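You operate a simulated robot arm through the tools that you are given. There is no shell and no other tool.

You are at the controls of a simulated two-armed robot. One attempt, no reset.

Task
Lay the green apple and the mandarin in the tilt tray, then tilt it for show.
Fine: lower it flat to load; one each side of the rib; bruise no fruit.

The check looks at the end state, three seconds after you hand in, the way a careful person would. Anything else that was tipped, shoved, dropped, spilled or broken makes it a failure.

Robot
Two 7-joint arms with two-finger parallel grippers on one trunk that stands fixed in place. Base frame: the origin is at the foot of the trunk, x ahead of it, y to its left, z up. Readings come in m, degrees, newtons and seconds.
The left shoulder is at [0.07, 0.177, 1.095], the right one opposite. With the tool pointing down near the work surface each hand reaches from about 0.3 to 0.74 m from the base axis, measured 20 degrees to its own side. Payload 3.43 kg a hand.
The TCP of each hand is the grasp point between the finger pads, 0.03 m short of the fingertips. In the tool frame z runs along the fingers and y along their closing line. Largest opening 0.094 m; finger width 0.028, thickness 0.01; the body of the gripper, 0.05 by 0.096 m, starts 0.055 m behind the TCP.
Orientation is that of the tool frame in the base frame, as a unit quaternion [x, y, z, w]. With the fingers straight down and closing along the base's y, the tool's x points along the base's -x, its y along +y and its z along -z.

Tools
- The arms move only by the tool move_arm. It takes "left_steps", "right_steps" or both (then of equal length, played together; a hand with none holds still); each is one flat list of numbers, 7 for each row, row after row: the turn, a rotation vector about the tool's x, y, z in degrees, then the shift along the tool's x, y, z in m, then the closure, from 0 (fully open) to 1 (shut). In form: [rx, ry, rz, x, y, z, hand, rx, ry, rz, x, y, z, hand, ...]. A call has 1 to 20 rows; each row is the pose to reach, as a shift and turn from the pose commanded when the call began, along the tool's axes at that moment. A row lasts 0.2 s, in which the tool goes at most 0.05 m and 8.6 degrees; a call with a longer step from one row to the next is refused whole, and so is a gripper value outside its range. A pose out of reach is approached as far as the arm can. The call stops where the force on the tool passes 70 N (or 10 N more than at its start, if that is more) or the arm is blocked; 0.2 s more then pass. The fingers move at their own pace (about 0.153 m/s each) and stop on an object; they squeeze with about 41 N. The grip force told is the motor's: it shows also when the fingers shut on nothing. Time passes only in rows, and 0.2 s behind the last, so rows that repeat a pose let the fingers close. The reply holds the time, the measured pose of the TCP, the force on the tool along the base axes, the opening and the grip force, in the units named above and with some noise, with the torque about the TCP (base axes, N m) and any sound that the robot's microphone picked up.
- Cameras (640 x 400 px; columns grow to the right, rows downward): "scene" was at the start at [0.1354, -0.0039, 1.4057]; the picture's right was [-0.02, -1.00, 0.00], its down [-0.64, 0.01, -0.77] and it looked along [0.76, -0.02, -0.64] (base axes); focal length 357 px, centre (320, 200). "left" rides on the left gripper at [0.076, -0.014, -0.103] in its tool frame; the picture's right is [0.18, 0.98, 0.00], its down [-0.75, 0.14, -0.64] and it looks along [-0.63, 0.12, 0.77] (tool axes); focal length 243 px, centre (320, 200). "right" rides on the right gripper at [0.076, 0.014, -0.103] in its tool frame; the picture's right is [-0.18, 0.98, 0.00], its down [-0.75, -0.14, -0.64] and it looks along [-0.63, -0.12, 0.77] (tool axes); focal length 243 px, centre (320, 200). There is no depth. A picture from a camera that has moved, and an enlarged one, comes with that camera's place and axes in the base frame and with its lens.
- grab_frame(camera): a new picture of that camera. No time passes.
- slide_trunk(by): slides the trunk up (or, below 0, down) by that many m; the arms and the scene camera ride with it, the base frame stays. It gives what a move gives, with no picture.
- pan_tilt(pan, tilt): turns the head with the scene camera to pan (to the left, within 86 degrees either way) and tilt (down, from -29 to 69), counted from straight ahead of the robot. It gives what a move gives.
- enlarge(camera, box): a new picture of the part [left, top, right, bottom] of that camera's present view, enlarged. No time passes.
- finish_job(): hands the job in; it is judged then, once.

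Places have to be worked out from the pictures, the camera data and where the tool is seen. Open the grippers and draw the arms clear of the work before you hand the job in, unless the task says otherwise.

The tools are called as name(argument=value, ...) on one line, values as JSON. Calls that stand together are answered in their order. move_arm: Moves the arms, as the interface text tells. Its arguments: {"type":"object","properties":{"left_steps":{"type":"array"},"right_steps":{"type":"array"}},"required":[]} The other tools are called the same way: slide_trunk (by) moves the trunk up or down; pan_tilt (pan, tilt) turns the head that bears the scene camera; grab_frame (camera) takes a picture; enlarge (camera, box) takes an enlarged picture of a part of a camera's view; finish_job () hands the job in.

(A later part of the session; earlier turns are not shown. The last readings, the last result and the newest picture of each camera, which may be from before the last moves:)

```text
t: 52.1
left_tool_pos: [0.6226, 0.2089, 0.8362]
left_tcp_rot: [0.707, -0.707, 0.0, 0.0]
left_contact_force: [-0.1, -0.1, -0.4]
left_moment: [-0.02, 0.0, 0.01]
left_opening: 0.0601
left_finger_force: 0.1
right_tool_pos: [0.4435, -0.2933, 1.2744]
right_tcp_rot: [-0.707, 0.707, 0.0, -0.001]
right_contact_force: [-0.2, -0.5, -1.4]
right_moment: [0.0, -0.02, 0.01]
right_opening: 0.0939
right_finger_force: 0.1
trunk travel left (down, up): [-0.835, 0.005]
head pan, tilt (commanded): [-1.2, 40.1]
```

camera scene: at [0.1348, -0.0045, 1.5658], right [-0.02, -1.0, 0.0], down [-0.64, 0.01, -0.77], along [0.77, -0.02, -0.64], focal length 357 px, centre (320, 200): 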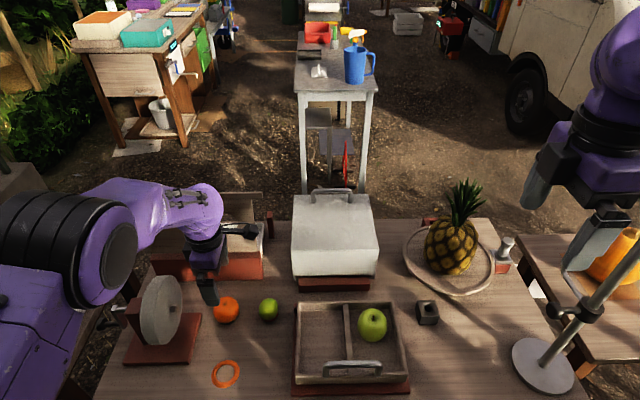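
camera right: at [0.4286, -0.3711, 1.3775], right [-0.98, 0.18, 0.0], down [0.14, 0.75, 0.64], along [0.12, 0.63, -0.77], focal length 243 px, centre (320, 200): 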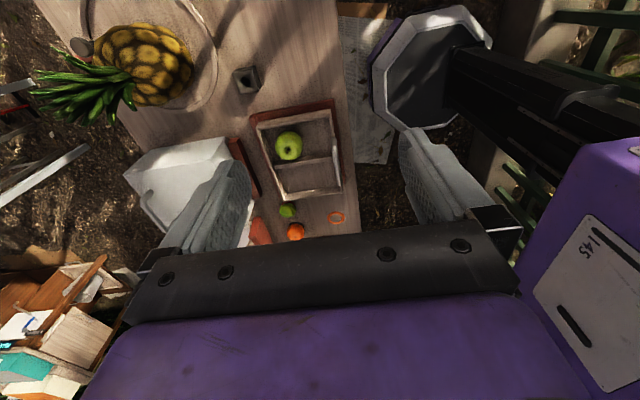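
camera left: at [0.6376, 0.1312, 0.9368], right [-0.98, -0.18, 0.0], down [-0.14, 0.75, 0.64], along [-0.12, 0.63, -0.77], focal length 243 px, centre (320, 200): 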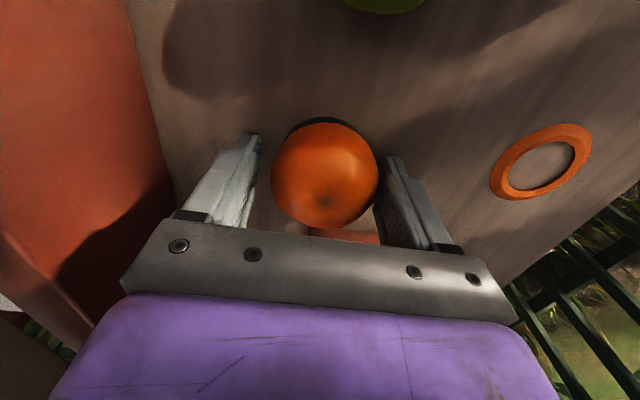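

No contact at 60 mm; closing a bit further.

move_arm(left_steps=[0, 0, 0, 0, 0, 0, 0.37, 0, 0, 0, 0, 0, 0, 0.38, 0, 0, 0, 0, 0, 0, 0.38])

grab_frame(camera="left")

```text
t: 52.9
left_tool_pos: [0.6222, 0.2079, 0.8352]
left_tcp_rot: [-0.707, 0.707, 0.0, 0.0]
left_contact_force: [1.5, 0.6, -0.2]
left_moment: [0.0, 0.01, 0.02]
left_opening: 0.0594
left_finger_force: 0.8
right_tool_pos: [0.4423, -0.294, 1.2743]
right_tcp_rot: [0.707, -0.707, 0.0, 0.0]
right_contact_force: [0.8, -0.3, 0.1]
right_moment: [-0.03, -0.01, -0.02]
right_opening: 0.094
right_finger_force: 0.1
trunk travel left (down, up): [-0.835, 0.005]
head pan, tilt (commanded): [-1.2, 40.1]
```

```text
taken
camera left: at [0.6366, 0.131, 0.9372], right [-0.98, -0.18, 0.0], down [-0.14, 0.75, 0.64], along [-0.12, 0.63, -0.77], focal length 243 px, centre (320, 200)
```

left: 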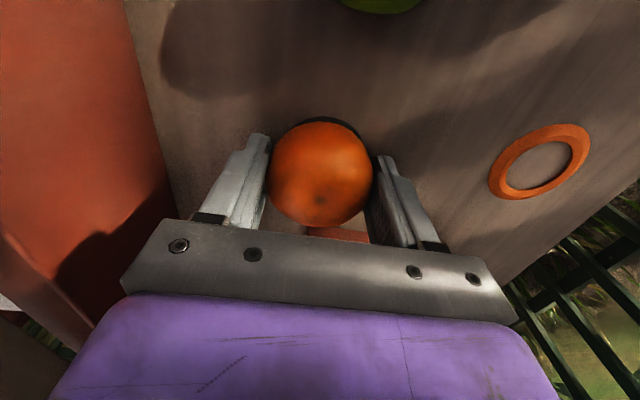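

First touch at 59 mm; two more small increments should give a firm but limited grip.

move_arm(left_steps=[0, 0, 0, 0, 0, 0, 0.384, 0, 0, 0, 0, 0, 0, 0.387, 0, 0, 0, 0, 0, 0, 0.387])

```text
t: 53.7
left_tool_pos: [0.6222, 0.2077, 0.8347]
left_tcp_rot: [-0.707, 0.708, 0.0, 0.0]
left_contact_force: [-0.2, -0.1, 0.7]
left_moment: [0.03, -0.05, 0.06]
left_opening: 0.0591
left_finger_force: 1.4
right_tool_pos: [0.4428, -0.293, 1.2738]
right_tcp_rot: [-0.706, 0.708, 0.0, 0.0]
right_contact_force: [0.4, 0.2, -1.2]
right_moment: [0.03, 0.02, 0.01]
right_opening: 0.0939
right_finger_force: 0.1
trunk travel left (down, up): [-0.835, 0.005]
head pan, tilt (commanded): [-1.2, 40.1]
```

Only 1.4 N so far; I close a little more.

move_arm(left_steps=[0, 0, 0, 0, 0, 0, 0.391, 0, 0, 0, 0, 0, 0, 0.394, 0, 0, 0, 0, 0, 0, 0.394])

```text
t: 54.5
left_tool_pos: [0.6223, 0.2075, 0.8357]
left_tcp_rot: [0.707, -0.707, -0.001, 0.0]
left_contact_force: [0.0, 0.0, 0.0]
left_moment: [-0.01, 0.01, 0.0]
left_opening: 0.0585
left_finger_force: 41.0
right_tool_pos: [0.4425, -0.294, 1.2738]
right_tcp_rot: [0.707, -0.707, 0.0, -0.001]
right_contact_force: [0.5, -1.1, 0.1]
right_moment: [0.0, 0.03, 0.01]
right_opening: 0.0941
right_finger_force: 0.2
trunk travel left (down, up): [-0.835, 0.005]
head pan, tilt (commanded): [-1.2, 40.1]
```

Secure at 41 N, the same as for the apple. I lift slowly 3 cm and check.

move_arm(left_steps=[0, 0, 0, 0, 0, -0.005, 0.394, 0, 0, 0, 0, 0, -0.013, 0.394, 0, 0, 0, 0, 0, -0.022, 0.394, 0, 0, 0, 0, 0, -0.03, 0.394, 0, 0, 0, 0, 0, -0.03, 0.394])

grab_frame(camera="left")

```text
t: 55.7
left_tool_pos: [0.6218, 0.2064, 0.865]
left_tcp_rot: [0.707, -0.707, 0.0, -0.001]
left_contact_force: [-0.4, -0.4, -0.8]
left_moment: [0.0, 0.02, 0.02]
left_opening: 0.0579
left_finger_force: 40.6
right_tool_pos: [0.4439, -0.2934, 1.2736]
right_tcp_rot: [0.707, -0.707, 0.0, 0.0]
right_contact_force: [-0.6, 0.1, -0.1]
right_moment: [-0.02, 0.0, 0.0]
right_opening: 0.0937
right_finger_force: 0.1
trunk travel left (down, up): [-0.835, 0.005]
head pan, tilt (commanded): [-1.2, 40.1]
```

```text
taken
camera left: at [0.6352, 0.1294, 0.9673], right [-0.98, -0.18, 0.0], down [-0.14, 0.75, 0.64], along [-0.12, 0.63, -0.77], focal length 243 px, centre (320, 200)
```

left: 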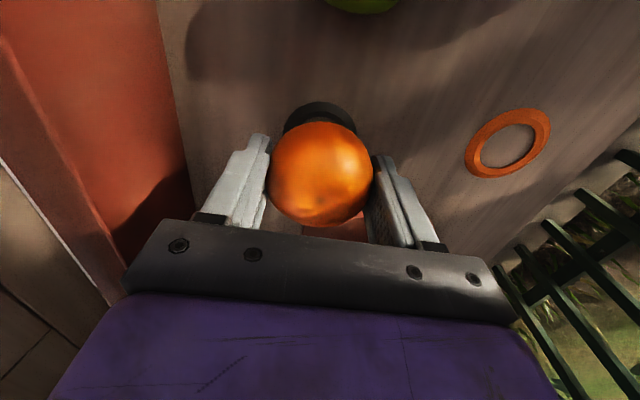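

Lifted cleanly. I firm the closure a touch, raise to z 1.0, and carry it over the left compartment at about (0.547, −0.019).

move_arm(left_steps=[0, 0, 0, 0, 0, 0, 0.4, 0, 0, 0, 0, 0, -0.03, 0.4, 0, 0, 0, 0, 0, -0.07, 0.4, 0, 0, 0, 0, 0, -0.11, 0.4, 0, 0, 0, 0.01, 0.003, -0.135, 0.4, 0, 0, 0, 0.04, 0.013, -0.135, 0.4, 0, 0, 0, 0.075, 0.025, -0.135, 0.4, 0, 0, 0, 0.11, 0.037, -0.135, 0.4, 0, 0, 0, 0.145, 0.048, -0.135, 0.4, 0, 0, 0, 0.18, 0.06, -0.135, 0.4, 0, 0, 0, 0.21, 0.07, -0.135, 0.4, 0, 0, 0, 0.2255, 0.075, -0.135, 0.4, 0, 0, 0, 0.2255, 0.075, -0.135, 0.4])

grab_frame(camera="left")

grab_frame(camera="scene")

```text
t: 58.5
left_tool_pos: [0.5468, -0.0118, 0.9982]
left_tcp_rot: [0.71, -0.704, 0.001, 0.003]
left_contact_force: [-0.1, 0.0, -0.8]
left_moment: [-0.03, -0.01, -0.02]
left_opening: 0.0585
left_finger_force: 40.9
right_tool_pos: [0.4434, -0.2938, 1.2733]
right_tcp_rot: [0.707, -0.707, 0.0, 0.0]
right_contact_force: [-0.3, 1.2, 0.0]
right_moment: [-0.01, 0.0, 0.03]
right_opening: 0.0939
right_finger_force: 0.1
trunk travel left (down, up): [-0.835, 0.005]
head pan, tilt (commanded): [-1.2, 40.1]
```

```text
taken
camera left: at [0.5621, -0.0884, 1.1005], right [-0.98, -0.19, 0.01], down [-0.15, 0.76, 0.64], along [-0.13, 0.63, -0.77], focal length 243 px, centre (320, 200)
```

left: 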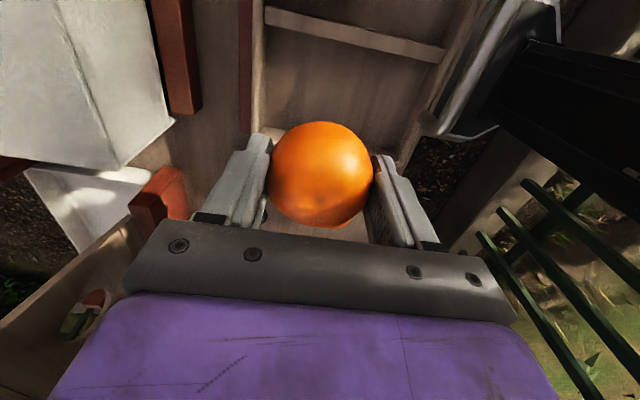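

```text
taken
camera scene: at [0.1357, -0.0039, 1.5657], right [-0.02, -1.0, 0.0], down [-0.64, 0.01, -0.76], along [0.76, -0.02, -0.64], focal length 357 px, centre (320, 200)
```

scene: 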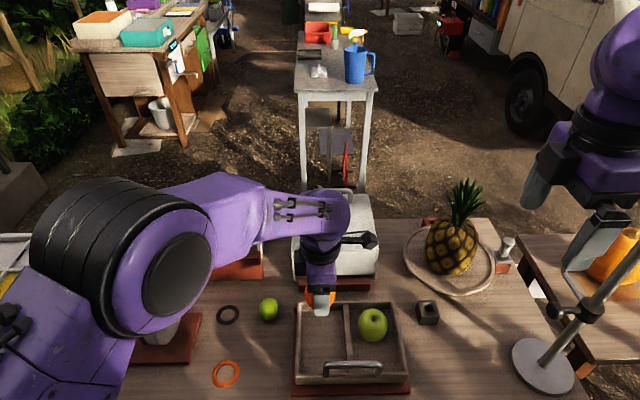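

The mandarin is above the left compartment but the hand is ~7 mm short in y and slightly turned; I hold briefly to see whether it settles.

move_arm(left_steps=[0, 0, 0, 0, 0, 0, 0.4, 0, 0, 0, 0, 0, 0, 0.4])

grab_frame(camera="left")

```text
t: 59.1
left_tool_pos: [0.5462, -0.0129, 0.9996]
left_tcp_rot: [0.71, -0.704, 0.001, 0.003]
left_contact_force: [-0.5, 1.2, 0.3]
left_moment: [0.02, 0.0, -0.01]
left_opening: 0.0585
left_finger_force: 41.0
right_tool_pos: [0.4438, -0.2945, 1.2735]
right_tcp_rot: [-0.707, 0.708, 0.001, 0.0]
right_contact_force: [0.6, 0.4, 0.3]
right_moment: [-0.02, 0.01, 0.0]
right_opening: 0.0939
right_finger_force: 0.0
trunk travel left (down, up): [-0.835, 0.005]
head pan, tilt (commanded): [-1.2, 40.1]
```

```text
taken
camera left: at [0.5624, -0.0888, 1.1024], right [-0.98, -0.19, 0.0], down [-0.15, 0.76, 0.64], along [-0.12, 0.62, -0.77], focal length 243 px, centre (320, 200)
```

left: 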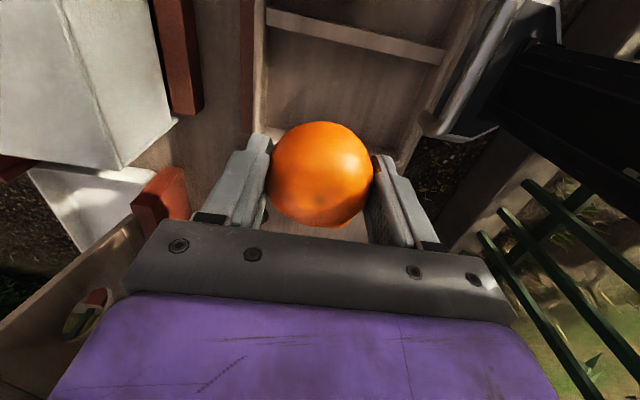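

The hand holds steady at y≈−0.013, probably a joint near its limit, but that is still inside the compartment (−0.066…0.028). I descend a little and check that the offset doesn't grow.

move_arm(left_steps=[0, 0, 0, 0, 0, 0.02, 0.4, 0, 0, 0, 0, 0, 0.04, 0.4, 0, 0, 0, 0, 0, 0.04, 0.4])

grab_frame(camera="left")

enlarge(camera="scene", box=[260, 260, 440, 395])

```text
t: 59.9
left_tool_pos: [0.5439, -0.0173, 0.9601]
left_tcp_rot: [-0.707, 0.708, 0.0, 0.001]
left_contact_force: [0.2, 0.1, -1.3]
left_moment: [0.02, 0.0, -0.02]
left_opening: 0.0583
left_finger_force: 40.7
right_tool_pos: [0.4426, -0.293, 1.2741]
right_tcp_rot: [-0.707, 0.707, 0.0, 0.0]
right_contact_force: [-0.7, 0.2, 0.9]
right_moment: [-0.04, -0.01, -0.01]
right_opening: 0.0941
right_finger_force: 0.0
trunk travel left (down, up): [-0.835, 0.005]
head pan, tilt (commanded): [-1.2, 40.1]
```

```text
taken
camera left: at [0.5586, -0.0942, 1.0618], right [-0.98, -0.18, 0.0], down [-0.14, 0.75, 0.64], along [-0.12, 0.63, -0.77], focal length 243 px, centre (320, 200)
```

left: 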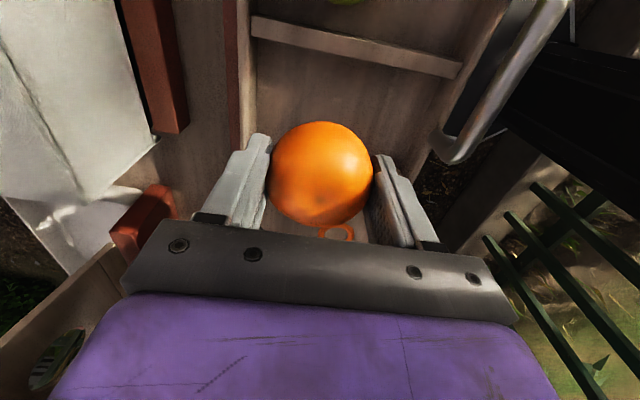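

```text
2.96 times, centred on (350, 328) of scene
camera zoom: at [0.1349, -0.0044, 1.5658], right [-0.02, -1.0, 0.0], down [-0.64, 0.01, -0.77], along [0.77, -0.02, -0.64], focal length 1059 px, centre (231, -178)
```

zoom: 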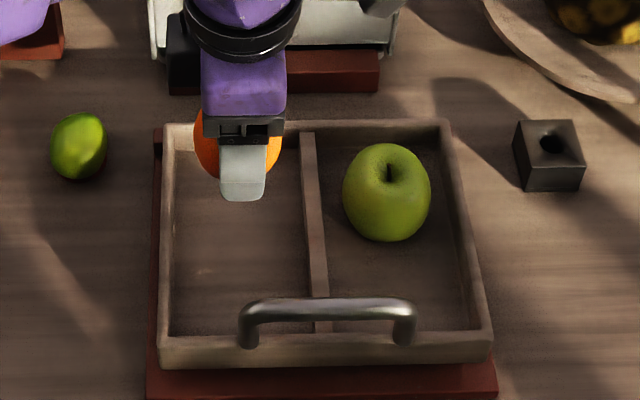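

It settled to (0.544, −0.017) with the right orientation. I continue down to z≈0.892, then fine steps.

move_arm(left_steps=[0, 0, 0, 0.001, -0.002, 0.025, 0.4, 0, 0, 0, 0.001, -0.002, 0.048, 0.4, 0, 0, 0, 0.001, -0.002, 0.062, 0.4, 0, 0, 0, 0.001, -0.002, 0.07, 0.4, 0, 0, 0, 0.001, -0.002, 0.07, 0.4])

grab_frame(camera="left")

```text
t: 61.1
left_tool_pos: [0.5467, -0.0167, 0.8909]
left_tcp_rot: [-0.707, 0.707, -0.001, -0.001]
left_contact_force: [0.4, -0.4, -0.4]
left_moment: [0.05, -0.02, -0.01]
left_opening: 0.0583
left_finger_force: 40.8
right_tool_pos: [0.4429, -0.294, 1.2734]
right_tcp_rot: [-0.707, 0.708, 0.0, 0.0]
right_contact_force: [0.1, -0.2, 0.3]
right_moment: [-0.01, 0.02, -0.01]
right_opening: 0.0941
right_finger_force: 0.1
trunk travel left (down, up): [-0.835, 0.005]
head pan, tilt (commanded): [-1.2, 40.1]
```

```text
taken
camera left: at [0.5614, -0.0947, 0.9929], right [-0.98, -0.18, 0.0], down [-0.14, 0.75, 0.64], along [-0.12, 0.63, -0.77], focal length 243 px, centre (320, 200)
```

left: 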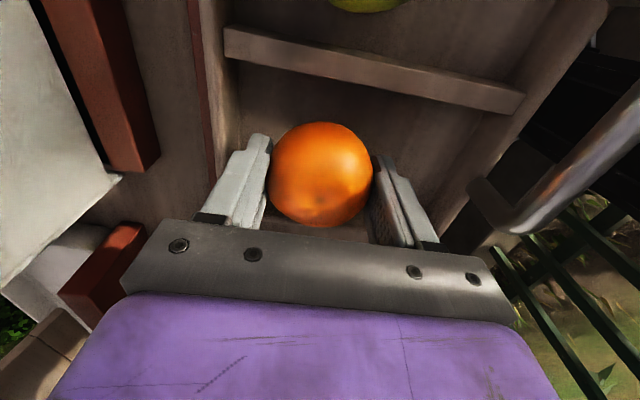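

No contact yet at 0.891. I continue 4 mm, then 2 mm steps.

move_arm(left_steps=[0, 0, 0, 0, 0, 0.002, 0.4, 0, 0, 0, 0, 0, 0.004, 0.4, 0, 0, 0, 0, 0, 0.006, 0.4, 0, 0, 0, 0, 0, 0.006, 0.4])

```text
t: 62.1
left_tool_pos: [0.5467, -0.018, 0.8837]
left_tcp_rot: [-0.707, 0.708, 0.001, 0.001]
left_contact_force: [-0.3, 0.2, -0.7]
left_moment: [-0.01, -0.01, -0.02]
left_opening: 0.0584
left_finger_force: 40.5
right_tool_pos: [0.4421, -0.293, 1.2737]
right_tcp_rot: [0.708, -0.707, 0.0, 0.0]
right_contact_force: [-0.1, -0.1, 1.2]
right_moment: [-0.05, 0.03, -0.03]
right_opening: 0.0941
right_finger_force: 0.1
trunk travel left (down, up): [-0.835, 0.005]
head pan, tilt (commanded): [-1.2, 40.1]
```

Still free at 0.884; 2 mm further.

move_arm(left_steps=[0, 0, 0, 0, 0, 0.001, 0.4, 0, 0, 0, 0, 0, 0.002, 0.4, 0, 0, 0, 0, 0, 0.002, 0.4])

```text
t: 62.9
left_tool_pos: [0.5477, -0.0183, 0.8818]
left_tcp_rot: [0.707, -0.707, -0.001, 0.0]
left_contact_force: [-0.2, -0.2, -1.0]
left_moment: [0.0, -0.04, 0.0]
left_opening: 0.0583
left_finger_force: 40.6
right_tool_pos: [0.4431, -0.2937, 1.2742]
right_tcp_rot: [0.707, -0.707, 0.0, 0.0]
right_contact_force: [0.2, -0.7, -0.7]
right_moment: [0.01, -0.01, 0.02]
right_opening: 0.094
right_finger_force: 0.1
trunk travel left (down, up): [-0.835, 0.005]
head pan, tilt (commanded): [-1.2, 40.1]
```

Free at 0.882; another 2 mm.

move_arm(left_steps=[0, 0, 0, 0, 0, 0.001, 0.4, 0, 0, 0, 0, 0, 0.002, 0.4, 0, 0, 0, 0, 0, 0.002, 0.4])

```text
t: 63.7
left_tool_pos: [0.547, -0.0184, 0.8796]
left_tcp_rot: [0.708, -0.707, 0.0, 0.0]
left_contact_force: [-0.4, 0.5, -1.4]
left_moment: [-0.02, -0.03, -0.04]
left_opening: 0.0584
left_finger_force: 40.6
right_tool_pos: [0.4424, -0.2945, 1.2742]
right_tcp_rot: [-0.707, 0.707, 0.0, 0.001]
right_contact_force: [-0.5, 0.2, 0.9]
right_moment: [-0.01, -0.02, -0.03]
right_opening: 0.0939
right_finger_force: 0.1
trunk travel left (down, up): [-0.835, 0.005]
head pan, tilt (commanded): [-1.2, 40.1]
```

Free at 0.880; another 2 mm (apple touched at ≈0.8775).

move_arm(left_steps=[0, 0, 0, 0, 0, 0.001, 0.4, 0, 0, 0, 0, 0, 0.002, 0.4, 0, 0, 0, 0, 0, 0.002, 0.4])

```text
t: 64.5
left_tool_pos: [0.5486, -0.0186, 0.878]
left_tcp_rot: [-0.707, 0.707, 0.0, 0.0]
left_contact_force: [0.0, -0.6, 0.0]
left_moment: [0.02, -0.03, 0.01]
left_opening: 0.0584
left_finger_force: 41.0
right_tool_pos: [0.4424, -0.294, 1.274]
right_tcp_rot: [0.707, -0.707, 0.001, 0.0]
right_contact_force: [0.0, 0.0, -0.3]
right_moment: [0.0, 0.01, -0.01]
right_opening: 0.0944
right_finger_force: 0.0
trunk travel left (down, up): [-0.835, 0.005]
head pan, tilt (commanded): [-1.2, 40.1]
```

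No clear contact; 1 mm more.

move_arm(left_steps=[0, 0, 0, 0, 0, 0.001, 0.4, 0, 0, 0, 0, 0, 0.001, 0.4])

```text
t: 65.1
left_tool_pos: [0.5487, -0.0192, 0.8774]
left_tcp_rot: [-0.707, 0.708, 0.0, 0.0]
left_contact_force: [0.1, 0.2, -0.7]
left_moment: [-0.01, -0.01, 0.02]
left_opening: 0.0582
left_finger_force: 40.9
right_tool_pos: [0.4432, -0.2944, 1.2749]
right_tcp_rot: [-0.707, 0.707, 0.0, -0.001]
right_contact_force: [-0.4, -0.3, -0.3]
right_moment: [0.0, -0.05, 0.01]
right_opening: 0.094
right_finger_force: 0.1
trunk travel left (down, up): [-0.835, 0.005]
head pan, tilt (commanded): [-1.2, 40.1]
```

Still just its weight; another 1.5 mm.

move_arm(left_steps=[0, 0, 0, 0, 0, 0.001, 0.4, 0, 0, 0, 0, 0, 0.0015, 0.4, 0, 0, 0, 0, 0, 0.0015, 0.4])

enlarge(camera="scene", box=[290, 280, 390, 360])

```text
t: 65.9
left_tool_pos: [0.5472, -0.0182, 0.8747]
left_tcp_rot: [-0.707, 0.708, 0.0, 0.001]
left_contact_force: [0.1, 0.2, -0.2]
left_moment: [-0.03, 0.01, 0.02]
left_opening: 0.0583
left_finger_force: 41.2
right_tool_pos: [0.4435, -0.2945, 1.2743]
right_tcp_rot: [0.707, -0.707, 0.001, 0.0]
right_contact_force: [0.5, -0.5, -0.3]
right_moment: [0.0, 0.03, 0.0]
right_opening: 0.0941
right_finger_force: 0.0
trunk travel left (down, up): [-0.835, 0.005]
head pan, tilt (commanded): [-1.2, 40.1]
```

```text
5.00 times, centred on (340, 320) of scene
camera zoom: at [0.1354, -0.0044, 1.5657], right [-0.02, -1.0, 0.0], down [-0.64, 0.01, -0.77], along [0.76, -0.02, -0.64], focal length 1787 px, centre (220, -400)
```

zoom: 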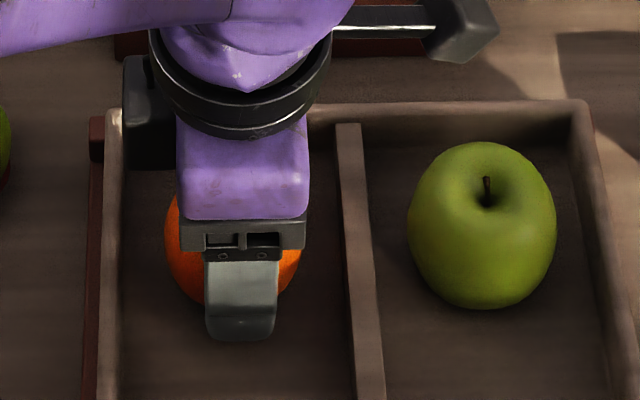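

Near finger tip still ~1 cm above the floor. Continuing in 1–1.5 mm steps.

move_arm(left_steps=[0, 0, 0, 0, 0, 0.001, 0.4, 0, 0, 0, 0, 0, 0.0015, 0.4, 0, 0, 0, 0, 0, 0.0015, 0.4])

```text
t: 66.7
left_tool_pos: [0.5464, -0.019, 0.8752]
left_tcp_rot: [0.708, -0.707, 0.0, 0.0]
left_contact_force: [1.1, 2.0, 5.2]
left_moment: [0.09, -0.13, 0.01]
left_opening: 0.0581
left_finger_force: 41.2
right_tool_pos: [0.4425, -0.2945, 1.2744]
right_tcp_rot: [-0.707, 0.707, 0.0, 0.0]
right_contact_force: [-0.1, 0.1, 0.7]
right_moment: [0.03, 0.01, 0.03]
right_opening: 0.0939
right_finger_force: 0.0
trunk travel left (down, up): [-0.835, 0.005]
head pan, tilt (commanded): [-1.2, 40.1]
```

The mandarin touches the floor (5 N). I release gently, opening only to ~67 mm.

move_arm(left_steps=[0, 0, 0, 0, 0, -0.0005, 0.39, 0, 0, 0, 0, 0, -0.0005, 0.37, 0, 0, 0, 0, 0, -0.0005, 0.34, 0, 0, 0, 0, 0, -0.0005, 0.3, 0, 0, 0, 0, 0, -0.0005, 0.28, 0, 0, 0, 0, 0, -0.0005, 0.28])

grab_frame(camera="left")

```text
t: 68.1
left_tool_pos: [0.5473, -0.0176, 0.8756]
left_tcp_rot: [-0.707, 0.707, 0.0, 0.0]
left_contact_force: [-0.1, 0.4, -0.1]
left_moment: [-0.03, -0.02, -0.01]
left_opening: 0.0676
left_finger_force: 0.1
right_tool_pos: [0.443, -0.2945, 1.274]
right_tcp_rot: [0.707, -0.707, 0.0, 0.0]
right_contact_force: [0.2, -0.7, -0.1]
right_moment: [0.02, 0.03, 0.0]
right_opening: 0.0941
right_finger_force: 0.1
trunk travel left (down, up): [-0.835, 0.005]
head pan, tilt (commanded): [-1.2, 40.1]
```

```text
taken
camera left: at [0.5622, -0.095, 0.9769], right [-0.98, -0.18, 0.0], down [-0.14, 0.75, 0.64], along [-0.12, 0.63, -0.77], focal length 243 px, centre (320, 200)
```

left: 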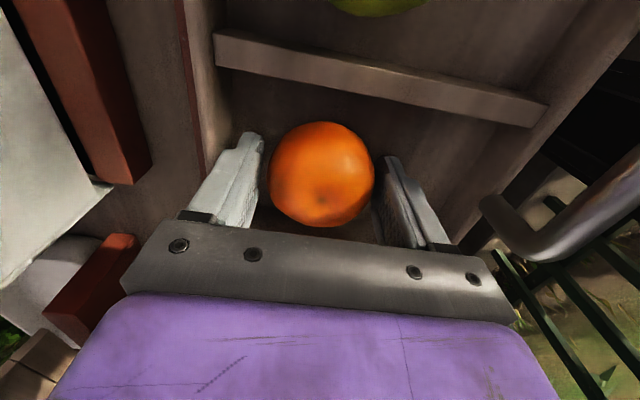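

Released; the mandarin rests free between the fingers. I lift straight up.

move_arm(left_steps=[0, 0, 0, 0, 0, -0.006, 0.28, 0, 0, 0, 0, 0, -0.016, 0.28, 0, 0, 0, 0, 0, -0.035, 0.28, 0, 0, 0, 0, 0, -0.065, 0.28, 0, 0, 0, 0, 0, -0.1, 0.28, 0, 0, 0, 0, 0, -0.14, 0.2, 0, 0, 0, 0, 0, -0.14, 0.1])

grab_frame(camera="scene")

grab_frame(camera="left")

```text
t: 69.7
left_tool_pos: [0.5502, -0.014, 1.0144]
left_tcp_rot: [0.711, -0.703, -0.001, 0.005]
left_contact_force: [0.6, 0.5, 0.3]
left_moment: [0.01, 0.02, 0.0]
left_opening: 0.0845
left_finger_force: 0.1
right_tool_pos: [0.4431, -0.2932, 1.2733]
right_tcp_rot: [0.707, -0.707, 0.0, -0.001]
right_contact_force: [-0.6, -0.2, 0.1]
right_moment: [0.0, 0.06, -0.01]
right_opening: 0.0939
right_finger_force: 0.1
trunk travel left (down, up): [-0.835, 0.005]
head pan, tilt (commanded): [-1.2, 40.1]
```

```text
taken
camera scene: at [0.1358, -0.0046, 1.5657], right [-0.02, -1.0, 0.0], down [-0.64, 0.01, -0.76], along [0.76, -0.02, -0.64], focal length 357 px, centre (320, 200)
```

scene: 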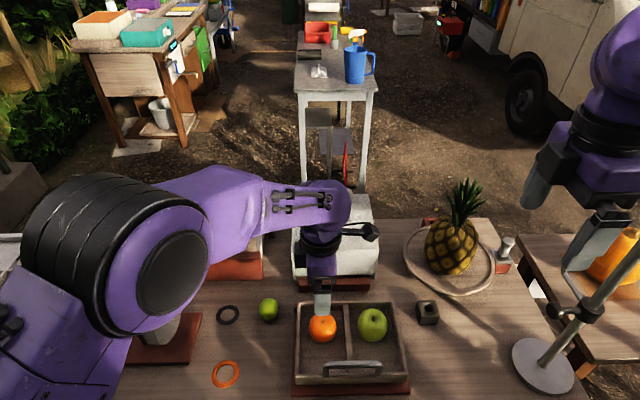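

```text
taken
camera left: at [0.5667, -0.0893, 1.116], right [-0.98, -0.2, 0.01], down [-0.15, 0.76, 0.64], along [-0.13, 0.62, -0.77], focal length 243 px, centre (320, 200)
```

left: 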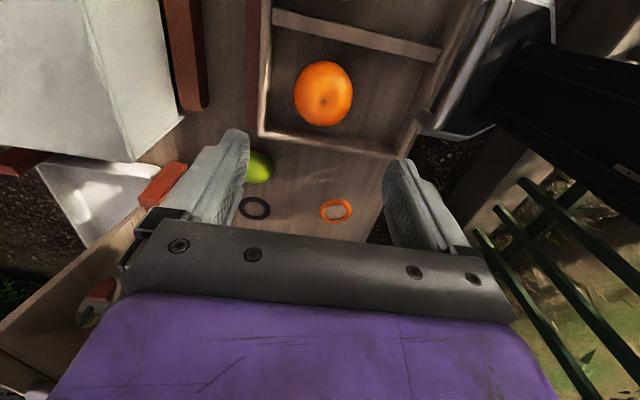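

Both fruits are in, one each side of the rib. I withdraw the left hand up and to the left.

move_arm(left_steps=[0, 0, 0, -0.01, 0, -0.04, 0, 0, 0, 0, -0.03, 0.005, -0.08, 0, 0, 0, 0, -0.06, 0.013, -0.11, 0, 0, 0, 0, -0.095, 0.022, -0.13, 0, 0, 0, 0, -0.13, 0.032, -0.15, 0, 0, 0, 0, -0.165, 0.042, -0.16, 0, 0, 0, 0, -0.2, 0.052, -0.17, 0, 0, 0, 0, -0.235, 0.062, -0.18, 0, 0, 0, 0, -0.265, 0.07, -0.18, 0, 0, 0, 0, -0.265, 0.07, -0.18, 0])

grab_frame(camera="scene")

```text
t: 71.9
left_tool_pos: [0.4731, 0.2482, 1.196]
left_tcp_rot: [-0.707, 0.707, -0.001, 0.0]
left_contact_force: [-0.1, 0.5, 0.2]
left_moment: [0.02, -0.03, -0.03]
left_opening: 0.0938
left_finger_force: 0.1
right_tool_pos: [0.4429, -0.2946, 1.2749]
right_tcp_rot: [0.707, -0.707, -0.001, 0.0]
right_contact_force: [0.7, 0.3, -0.4]
right_moment: [0.02, 0.01, -0.01]
right_opening: 0.0941
right_finger_force: 0.0
trunk travel left (down, up): [-0.835, 0.005]
head pan, tilt (commanded): [-1.2, 40.1]
```

```text
taken
camera scene: at [0.1354, -0.005, 1.5657], right [-0.02, -1.0, 0.0], down [-0.64, 0.01, -0.77], along [0.76, -0.02, -0.64], focal length 357 px, centre (320, 200)
```

scene: 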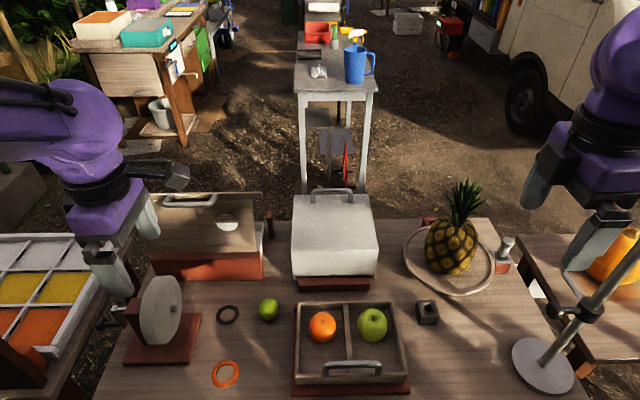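

Both arms are clear. I raise the left hand a bit and then lower the trunk back to its original height, where the handle stroke worked well.

move_arm(left_steps=[0, 0, 0, 0, 0, -0.04, 0, 0, 0, 0, 0, 0, -0.08, 0, 0, 0, 0, 0, 0, -0.1, 0, 0, 0, 0, 0, 0, -0.1, 0])

slide_trunk(by=-0.16)

grab_frame(camera="scene")

```text
t: 72.9
left_tool_pos: [0.4775, 0.2495, 1.2964]
left_tcp_rot: [-0.707, 0.707, 0.0, 0.0]
left_contact_force: [-1.0, 0.7, -0.6]
left_moment: [0.01, -0.02, -0.01]
left_opening: 0.0941
left_finger_force: 0.1
right_tool_pos: [0.4427, -0.2933, 1.2731]
right_tcp_rot: [-0.707, 0.707, -0.001, 0.0]
right_contact_force: [-0.1, 0.0, 0.3]
right_moment: [0.02, 0.0, -0.02]
right_opening: 0.094
right_finger_force: 0.0
trunk travel left (down, up): [-0.835, 0.005]
head pan, tilt (commanded): [-1.2, 40.1]
```

```text
t: 74.8
left_tool_pos: [0.4782, 0.2475, 1.1364]
left_tcp_rot: [-0.707, 0.708, 0.0, 0.0]
left_contact_force: [-0.2, -0.2, -0.6]
left_moment: [0.0, -0.02, 0.02]
left_opening: 0.094
left_finger_force: 0.0
right_tool_pos: [0.4431, -0.2944, 1.1151]
right_tcp_rot: [-0.707, 0.707, 0.0, 0.0]
right_contact_force: [0.3, 0.8, -0.2]
right_moment: [0.01, 0.02, 0.01]
right_opening: 0.094
right_finger_force: 0.1
trunk travel left (down, up): [-0.675, 0.165]
head pan, tilt (commanded): [-1.2, 40.1]
```

```text
taken
camera scene: at [0.1352, -0.0041, 1.4058], right [-0.02, -1.0, 0.0], down [-0.64, 0.01, -0.77], along [0.77, -0.02, -0.64], focal length 357 px, centre (320, 200)
```

scene: 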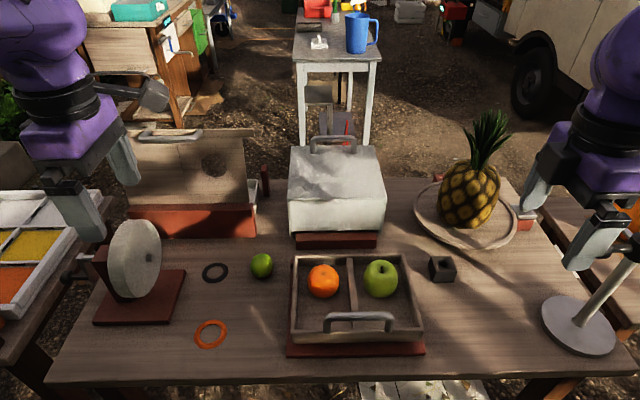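

All in order. I bring the right hand back above the handle (x 0.444, y −0.075).

move_arm(right_steps=[0, 0, 0, -0.04, 0, 0, 0.3, 0, 0, 0, -0.085, 0, 0, 0.3, 0, 0, 0, -0.13, 0, 0, 0.3, 0, 0, 0, -0.175, 0, 0, 0.3, 0, 0, 0, -0.205, 0, 0, 0.3, 0, 0, 0, -0.219, -0.0005, 0.02, 0.3, 0, 0, 0, -0.219, -0.0005, 0.06, 0.3, 0, 0, 0, -0.219, -0.0005, 0.1, 0.3, 0, 0, 0, -0.219, -0.0005, 0.13, 0.3, 0, 0, 0, -0.219, -0.0005, 0.13, 0.3])

grab_frame(camera="right")

enlarge(camera="scene", box=[270, 220, 450, 360])

```text
t: 77.0
left_tool_pos: [0.4784, 0.2471, 1.1363]
left_tcp_rot: [-0.707, 0.707, 0.0, 0.0]
left_contact_force: [0.0, 0.6, -0.9]
left_moment: [0.02, 0.04, 0.0]
left_opening: 0.0938
left_finger_force: 0.1
right_tool_pos: [0.4425, -0.0742, 0.984]
right_tcp_rot: [0.707, -0.707, -0.001, 0.0]
right_contact_force: [0.6, 0.5, -0.3]
right_moment: [-0.02, 0.02, 0.0]
right_opening: 0.0657
right_finger_force: 0.0
trunk travel left (down, up): [-0.675, 0.165]
head pan, tilt (commanded): [-1.2, 40.1]
```

```text
taken
camera right: at [0.429, -0.1516, 1.0866], right [-0.98, 0.18, 0.0], down [0.14, 0.75, 0.64], along [0.12, 0.63, -0.77], focal length 243 px, centre (320, 200)
```

right: 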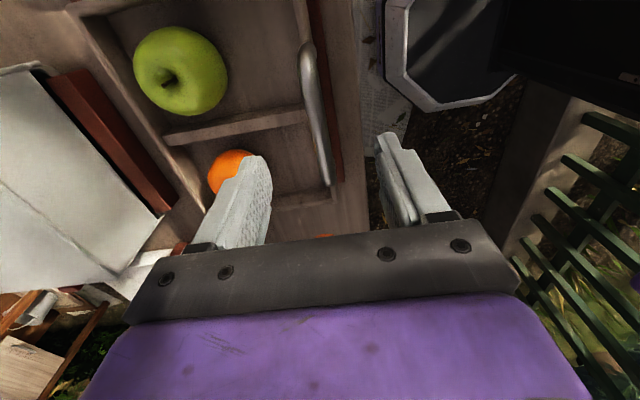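

```text
2.86 times, centred on (360, 290) of scene
camera zoom: at [0.1349, -0.0041, 1.4057], right [-0.02, -1.0, 0.0], down [-0.64, 0.01, -0.77], along [0.77, -0.02, -0.64], focal length 1021 px, centre (206, -57)
```

zoom: 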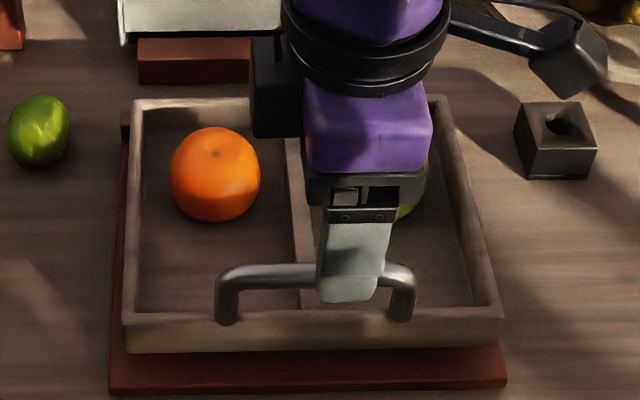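

The bar is right below at x≈0.442. I descend the remaining 7 cm and close on it.

move_arm(right_steps=[0, 0, 0, 0, -0.0005, 0.03, 0.3, 0, 0, 0, 0, -0.0005, 0.055, 0.3, 0, 0, 0, 0, -0.0005, 0.07, 0.3, 0, 0, 0, 0, -0.0005, 0.07, 0.5, 0, 0, 0, 0, -0.0005, 0.07, 0.75, 0, 0, 0, 0, -0.0005, 0.07, 0.9, 0, 0, 0, 0, -0.0005, 0.07, 1, 0, 0, 0, 0, -0.0005, 0.07, 1])

enlarge(camera="scene", box=[270, 220, 450, 360])

```text
t: 78.8
left_tool_pos: [0.4778, 0.2496, 1.1355]
left_tcp_rot: [0.707, -0.707, 0.0, 0.0]
left_contact_force: [0.2, -0.9, -0.6]
left_moment: [-0.02, 0.0, 0.03]
left_opening: 0.0941
left_finger_force: 0.0
right_tool_pos: [0.4441, -0.0755, 0.9111]
right_tcp_rot: [0.707, -0.707, 0.0, 0.0]
right_contact_force: [-3.2, 0.5, -1.8]
right_moment: [-0.01, 0.05, -0.04]
right_opening: 0.0169
right_finger_force: 45.3
trunk travel left (down, up): [-0.675, 0.165]
head pan, tilt (commanded): [-1.2, 40.1]
```

```text
2.86 times, centred on (360, 290) of scene
camera zoom: at [0.1349, -0.0041, 1.4057], right [-0.02, -1.0, 0.0], down [-0.64, 0.01, -0.77], along [0.77, -0.02, -0.64], focal length 1021 px, centre (206, -57)
```

zoom: 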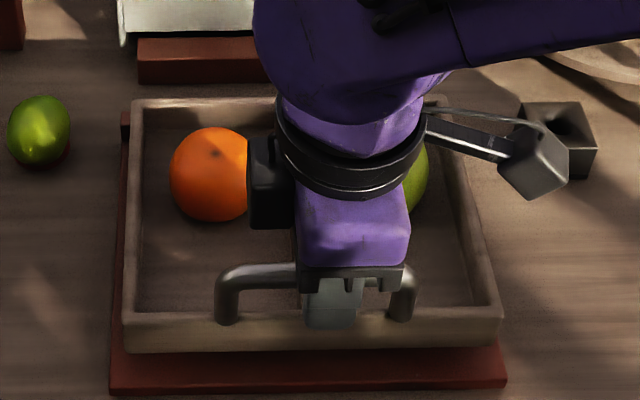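

Gripped. Now I tilt very slowly: first about 2–3°, holding so that the fruit can roll gently against the far wall.

move_arm(right_steps=[0, 0, 0, 0, -0.0004, -0.0012, 1, 0, 0, 0, 0, -0.0009, -0.0025, 1, 0, 0, 0, 0, -0.0014, -0.004, 1, 0, 0, 0, 0, -0.0019, -0.0055, 1, 0, 0, 0, 0, -0.0024, -0.007, 1, 0, 0, 0, 0, -0.0024, -0.007, 1, 0, 0, 0, 0, -0.0024, -0.007, 1, 0, 0, 0, 0, -0.0024, -0.007, 1])

enlarge(camera="scene", box=[270, 220, 450, 360])

grab_frame(camera="right")

```text
t: 80.6
left_tool_pos: [0.4779, 0.2476, 1.1361]
left_tcp_rot: [0.707, -0.707, -0.001, 0.0]
left_contact_force: [0.0, 0.0, -0.4]
left_moment: [-0.02, -0.01, -0.01]
left_opening: 0.0938
left_finger_force: 0.1
right_tool_pos: [0.4469, -0.0748, 0.9195]
right_tcp_rot: [-0.707, 0.707, 0.0, 0.001]
right_contact_force: [1.1, -1.2, -3.9]
right_moment: [-0.38, 0.0, 0.1]
right_opening: 0.0135
right_finger_force: 44.8
trunk travel left (down, up): [-0.675, 0.165]
head pan, tilt (commanded): [-1.2, 40.1]
```

```text
2.86 times, centred on (360, 290) of scene
camera zoom: at [0.136, -0.0043, 1.4057], right [-0.02, -1.0, 0.0], down [-0.64, 0.01, -0.76], along [0.76, -0.02, -0.64], focal length 1021 px, centre (206, -57)
```

zoom: 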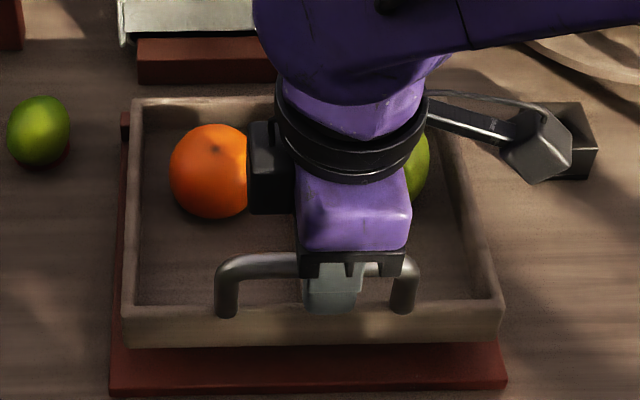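

```text
taken
camera right: at [0.433, -0.152, 1.0243], right [-0.98, 0.18, 0.0], down [0.14, 0.75, 0.64], along [0.12, 0.63, -0.77], focal length 243 px, centre (320, 200)
```

right: 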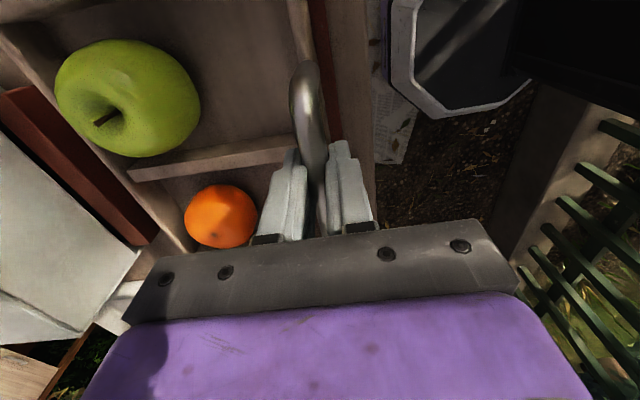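

The tray comes up smoothly and the fruit stays calm. I continue slowly to about 6–7°.

move_arm(right_steps=[0, 0, 0, 0, -0.0005, -0.0012, 1, 0, 0, 0, 0, -0.001, -0.0024, 1, 0, 0, 0, 0, -0.0015, -0.0036, 1, 0, 0, 0, 0, -0.002, -0.0048, 1, 0, 0, 0, 0, -0.0026, -0.006, 1, 0, 0, 0, 0, -0.0032, -0.0072, 1, 0, 0, 0, 0, -0.0038, -0.0083, 1, 0, 0, 0, 0, -0.0045, -0.0095, 1, 0, 0, 0, 0, -0.0052, -0.0106, 1, 0, 0, 0, 0, -0.0052, -0.0106, 1, 0, 0, 0, 0, -0.0052, -0.0106, 1])

enlarge(camera="scene", box=[270, 220, 450, 360])

grab_frame(camera="right")

```text
t: 83.0
left_tool_pos: [0.4782, 0.2477, 1.1365]
left_tcp_rot: [0.707, -0.707, -0.001, 0.0]
left_contact_force: [-0.1, 0.1, -0.8]
left_moment: [0.01, -0.02, 0.01]
left_opening: 0.094
left_finger_force: 0.1
right_tool_pos: [0.4535, -0.0761, 0.9322]
right_tcp_rot: [-0.707, 0.707, 0.0, 0.0]
right_contact_force: [0.1, 0.1, -5.4]
right_moment: [-0.29, 0.13, 0.15]
right_opening: 0.0134
right_finger_force: 44.5
trunk travel left (down, up): [-0.675, 0.165]
head pan, tilt (commanded): [-1.2, 40.1]
```

```text
2.86 times, centred on (360, 290) of scene
camera zoom: at [0.1364, -0.0039, 1.4057], right [-0.02, -1.0, 0.0], down [-0.64, 0.01, -0.76], along [0.76, -0.02, -0.64], focal length 1021 px, centre (206, -57)
```

zoom: 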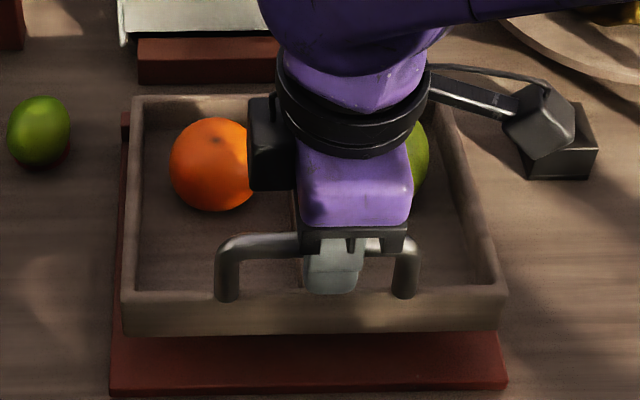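

```text
taken
camera right: at [0.4387, -0.1521, 1.0354], right [-0.98, 0.18, 0.0], down [0.14, 0.75, 0.64], along [0.12, 0.63, -0.77], focal length 243 px, centre (320, 200)
```

right: 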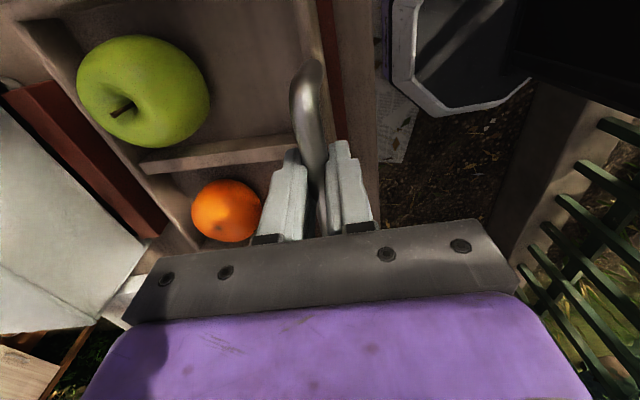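

Still smooth, forces under 6 N, fruit stays put. I continue slowly to about 13–14°.

move_arm(right_steps=[0, 0, 0, 0, -0.0006, -0.0012, 1, 0, 0, 0, 0, -0.0012, -0.0024, 1, 0, 0, 0, 0, -0.0019, -0.0036, 1, 0, 0, 0, 0, -0.0026, -0.0048, 1, 0, 0, 0, 0, -0.0033, -0.006, 1, 0, 0, 0, 0, -0.004, -0.0072, 1, 0, 0, 0, 0, -0.0048, -0.0084, 1, 0, 0, 0, 0, -0.0056, -0.0096, 1, 0, 0, 0, 0, -0.0064, -0.0108, 1, 0, 0, 0, 0, -0.0073, -0.012, 1, 0, 0, 0, 0, -0.0082, -0.0132, 1, 0, 0, 0, 0, -0.0091, -0.0145, 1, 0, 0, 0, 0, -0.0091, -0.0145, 1, 0, 0, 0, 0, -0.0091, -0.0145, 1])

enlarge(camera="scene", box=[270, 220, 450, 360])

grab_frame(camera="right")

```text
t: 86.0
left_tool_pos: [0.4775, 0.249, 1.1352]
left_tcp_rot: [0.707, -0.707, 0.0, 0.0]
left_contact_force: [0.0, -0.2, -0.5]
left_moment: [0.0, -0.02, 0.01]
left_opening: 0.0939
left_finger_force: 0.1
right_tool_pos: [0.4606, -0.0747, 0.9469]
right_tcp_rot: [0.708, -0.707, 0.0, 0.0]
right_contact_force: [-0.2, 2.3, -4.6]
right_moment: [-0.33, 0.1, 0.25]
right_opening: 0.0134
right_finger_force: 45.1
trunk travel left (down, up): [-0.675, 0.165]
head pan, tilt (commanded): [-1.2, 40.1]
```

```text
2.86 times, centred on (360, 290) of scene
camera zoom: at [0.136, -0.0036, 1.4057], right [-0.02, -1.0, 0.0], down [-0.64, 0.01, -0.76], along [0.76, -0.02, -0.64], focal length 1021 px, centre (206, -57)
```

zoom: 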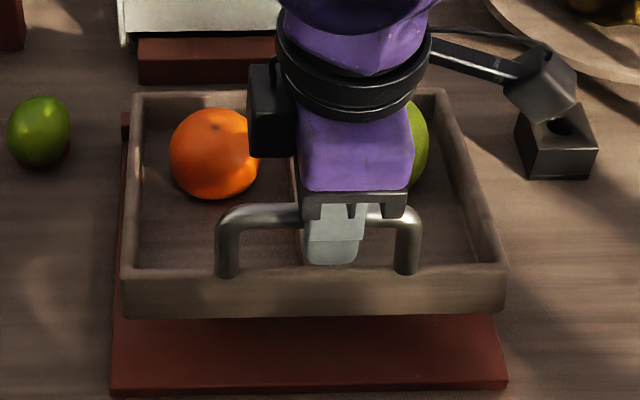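

```text
taken
camera right: at [0.4474, -0.152, 1.0498], right [-0.98, 0.18, 0.0], down [0.14, 0.75, 0.64], along [0.12, 0.63, -0.77], focal length 243 px, centre (320, 200)
```

right: 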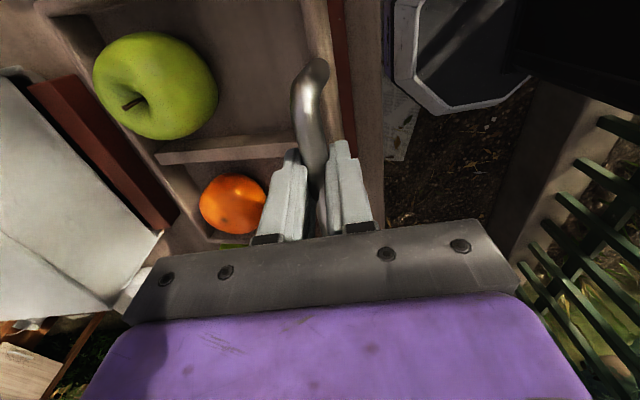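

Still calm at ~12–13°. I continue the arc toward the original tilt, slowly.

move_arm(right_steps=[0, 0, 0, 0, -0.0008, -0.0011, 1, 0, 0, 0, 0, -0.0016, -0.0022, 1, 0, 0, 0, 0, -0.0025, -0.0033, 1, 0, 0, 0, 0, -0.0034, -0.0044, 1, 0, 0, 0, 0, -0.0043, -0.0055, 1, 0, 0, 0, 0, -0.0052, -0.0066, 1, 0, 0, 0, 0, -0.0062, -0.0077, 1, 0, 0, 0, 0, -0.0072, -0.0088, 1, 0, 0, 0, 0, -0.0082, -0.0099, 1, 0, 0, 0, 0, -0.0092, -0.011, 1, 0, 0, 0, 0, -0.0092, -0.011, 1, 0, 0, 0, 0, -0.0092, -0.011, 1])

enlarge(camera="scene", box=[270, 220, 450, 360])

grab_frame(camera="right")

```text
t: 88.6
left_tool_pos: [0.4771, 0.248, 1.1369]
left_tcp_rot: [0.708, -0.707, 0.001, 0.0]
left_contact_force: [0.3, -0.6, -0.2]
left_moment: [-0.01, 0.04, 0.01]
left_opening: 0.0941
left_finger_force: 0.0
right_tool_pos: [0.4685, -0.0752, 0.9574]
right_tcp_rot: [0.707, -0.707, 0.001, 0.0]
right_contact_force: [-4.6, -3.5, -0.2]
right_moment: [-0.18, 0.13, 0.37]
right_opening: 0.0133
right_finger_force: 44.9
trunk travel left (down, up): [-0.675, 0.165]
head pan, tilt (commanded): [-1.2, 40.1]
```

```text
2.86 times, centred on (360, 290) of scene
camera zoom: at [0.1343, -0.0047, 1.4059], right [-0.02, -1.0, 0.0], down [-0.64, 0.01, -0.77], along [0.77, -0.02, -0.64], focal length 1021 px, centre (206, -57)
```

zoom: 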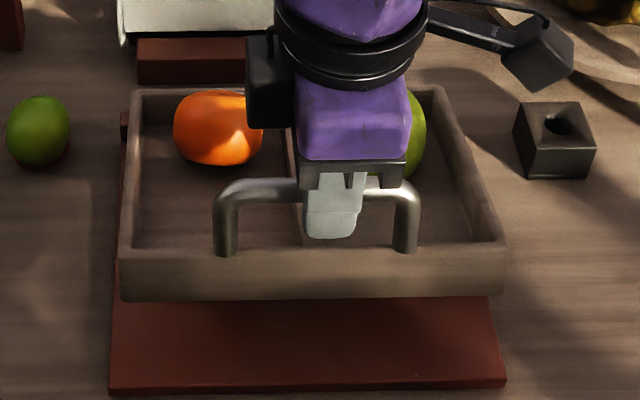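

```text
taken
camera right: at [0.4554, -0.152, 1.0609], right [-0.98, 0.18, 0.0], down [0.14, 0.75, 0.64], along [0.12, 0.63, -0.77], focal length 243 px, centre (320, 200)
```

right: 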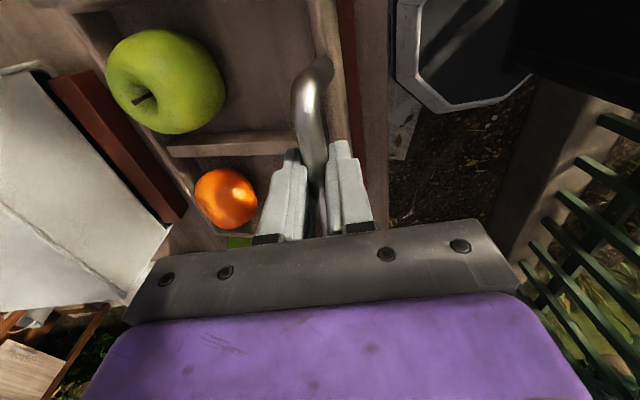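

The mandarin has rolled quietly to the far wall; the apple has not yet moved. I go on very slowly to the original tilt.

move_arm(right_steps=[0, 0, 0, 0, -0.0006, -0.0008, 1, 0, 0, 0, 0, -0.0012, -0.0016, 1, 0, 0, 0, 0, -0.0019, -0.0024, 1, 0, 0, 0, 0, -0.0026, -0.0032, 1, 0, 0, 0, 0, -0.0034, -0.004, 1, 0, 0, 0, 0, -0.0042, -0.0048, 1, 0, 0, 0, 0, -0.005, -0.0056, 1, 0, 0, 0, 0, -0.0058, -0.0064, 1, 0, 0, 0, 0, -0.0066, -0.0072, 1, 0, 0, 0, 0, -0.0074, -0.008, 1, 0, 0, 0, 0, -0.0082, -0.0088, 1, 0, 0, 0, 0, -0.009, -0.0096, 1, 0, 0, 0, 0, -0.009, -0.0096, 1, 0, 0, 0, 0, -0.009, -0.0096, 1])

enlarge(camera="scene", box=[270, 220, 450, 360])

grab_frame(camera="right")

```text
t: 91.6
left_tool_pos: [0.4767, 0.248, 1.1366]
left_tcp_rot: [-0.707, 0.707, 0.0, 0.0]
left_contact_force: [-0.7, -0.3, -0.1]
left_moment: [0.02, 0.0, 0.02]
left_opening: 0.094
left_finger_force: 0.1
right_tool_pos: [0.4781, -0.0748, 0.9688]
right_tcp_rot: [0.707, -0.707, 0.001, 0.001]
right_contact_force: [-5.9, -2.2, 0.8]
right_moment: [-0.16, 0.2, 0.4]
right_opening: 0.0137
right_finger_force: 44.9
trunk travel left (down, up): [-0.675, 0.165]
head pan, tilt (commanded): [-1.2, 40.1]
```

```text
2.86 times, centred on (360, 290) of scene
camera zoom: at [0.1338, -0.0047, 1.4059], right [-0.02, -1.0, 0.0], down [-0.64, 0.01, -0.77], along [0.77, -0.02, -0.64], focal length 1021 px, centre (206, -57)
```

zoom: 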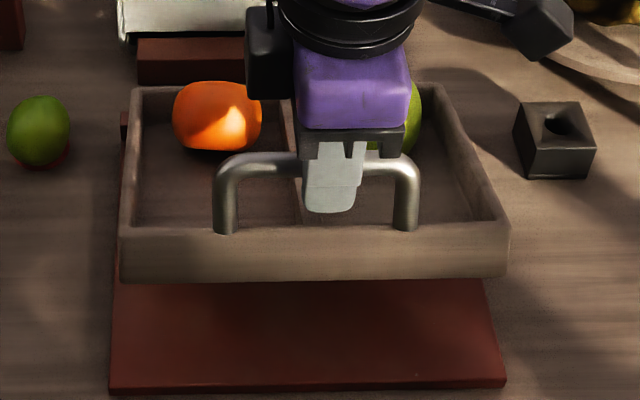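

```text
taken
camera right: at [0.4643, -0.152, 1.0715], right [-0.98, 0.18, 0.0], down [0.14, 0.75, 0.64], along [0.12, 0.63, -0.77], focal length 243 px, centre (320, 200)
```

right: 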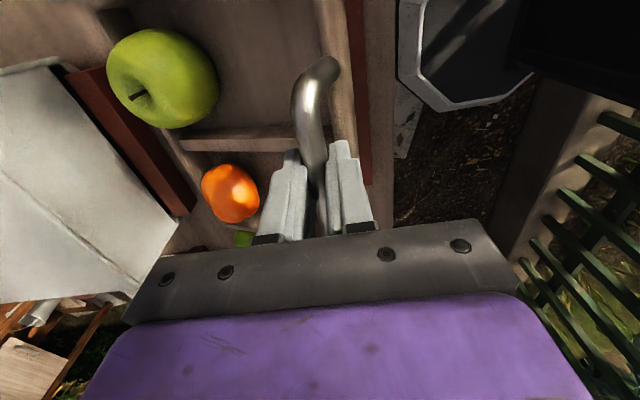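

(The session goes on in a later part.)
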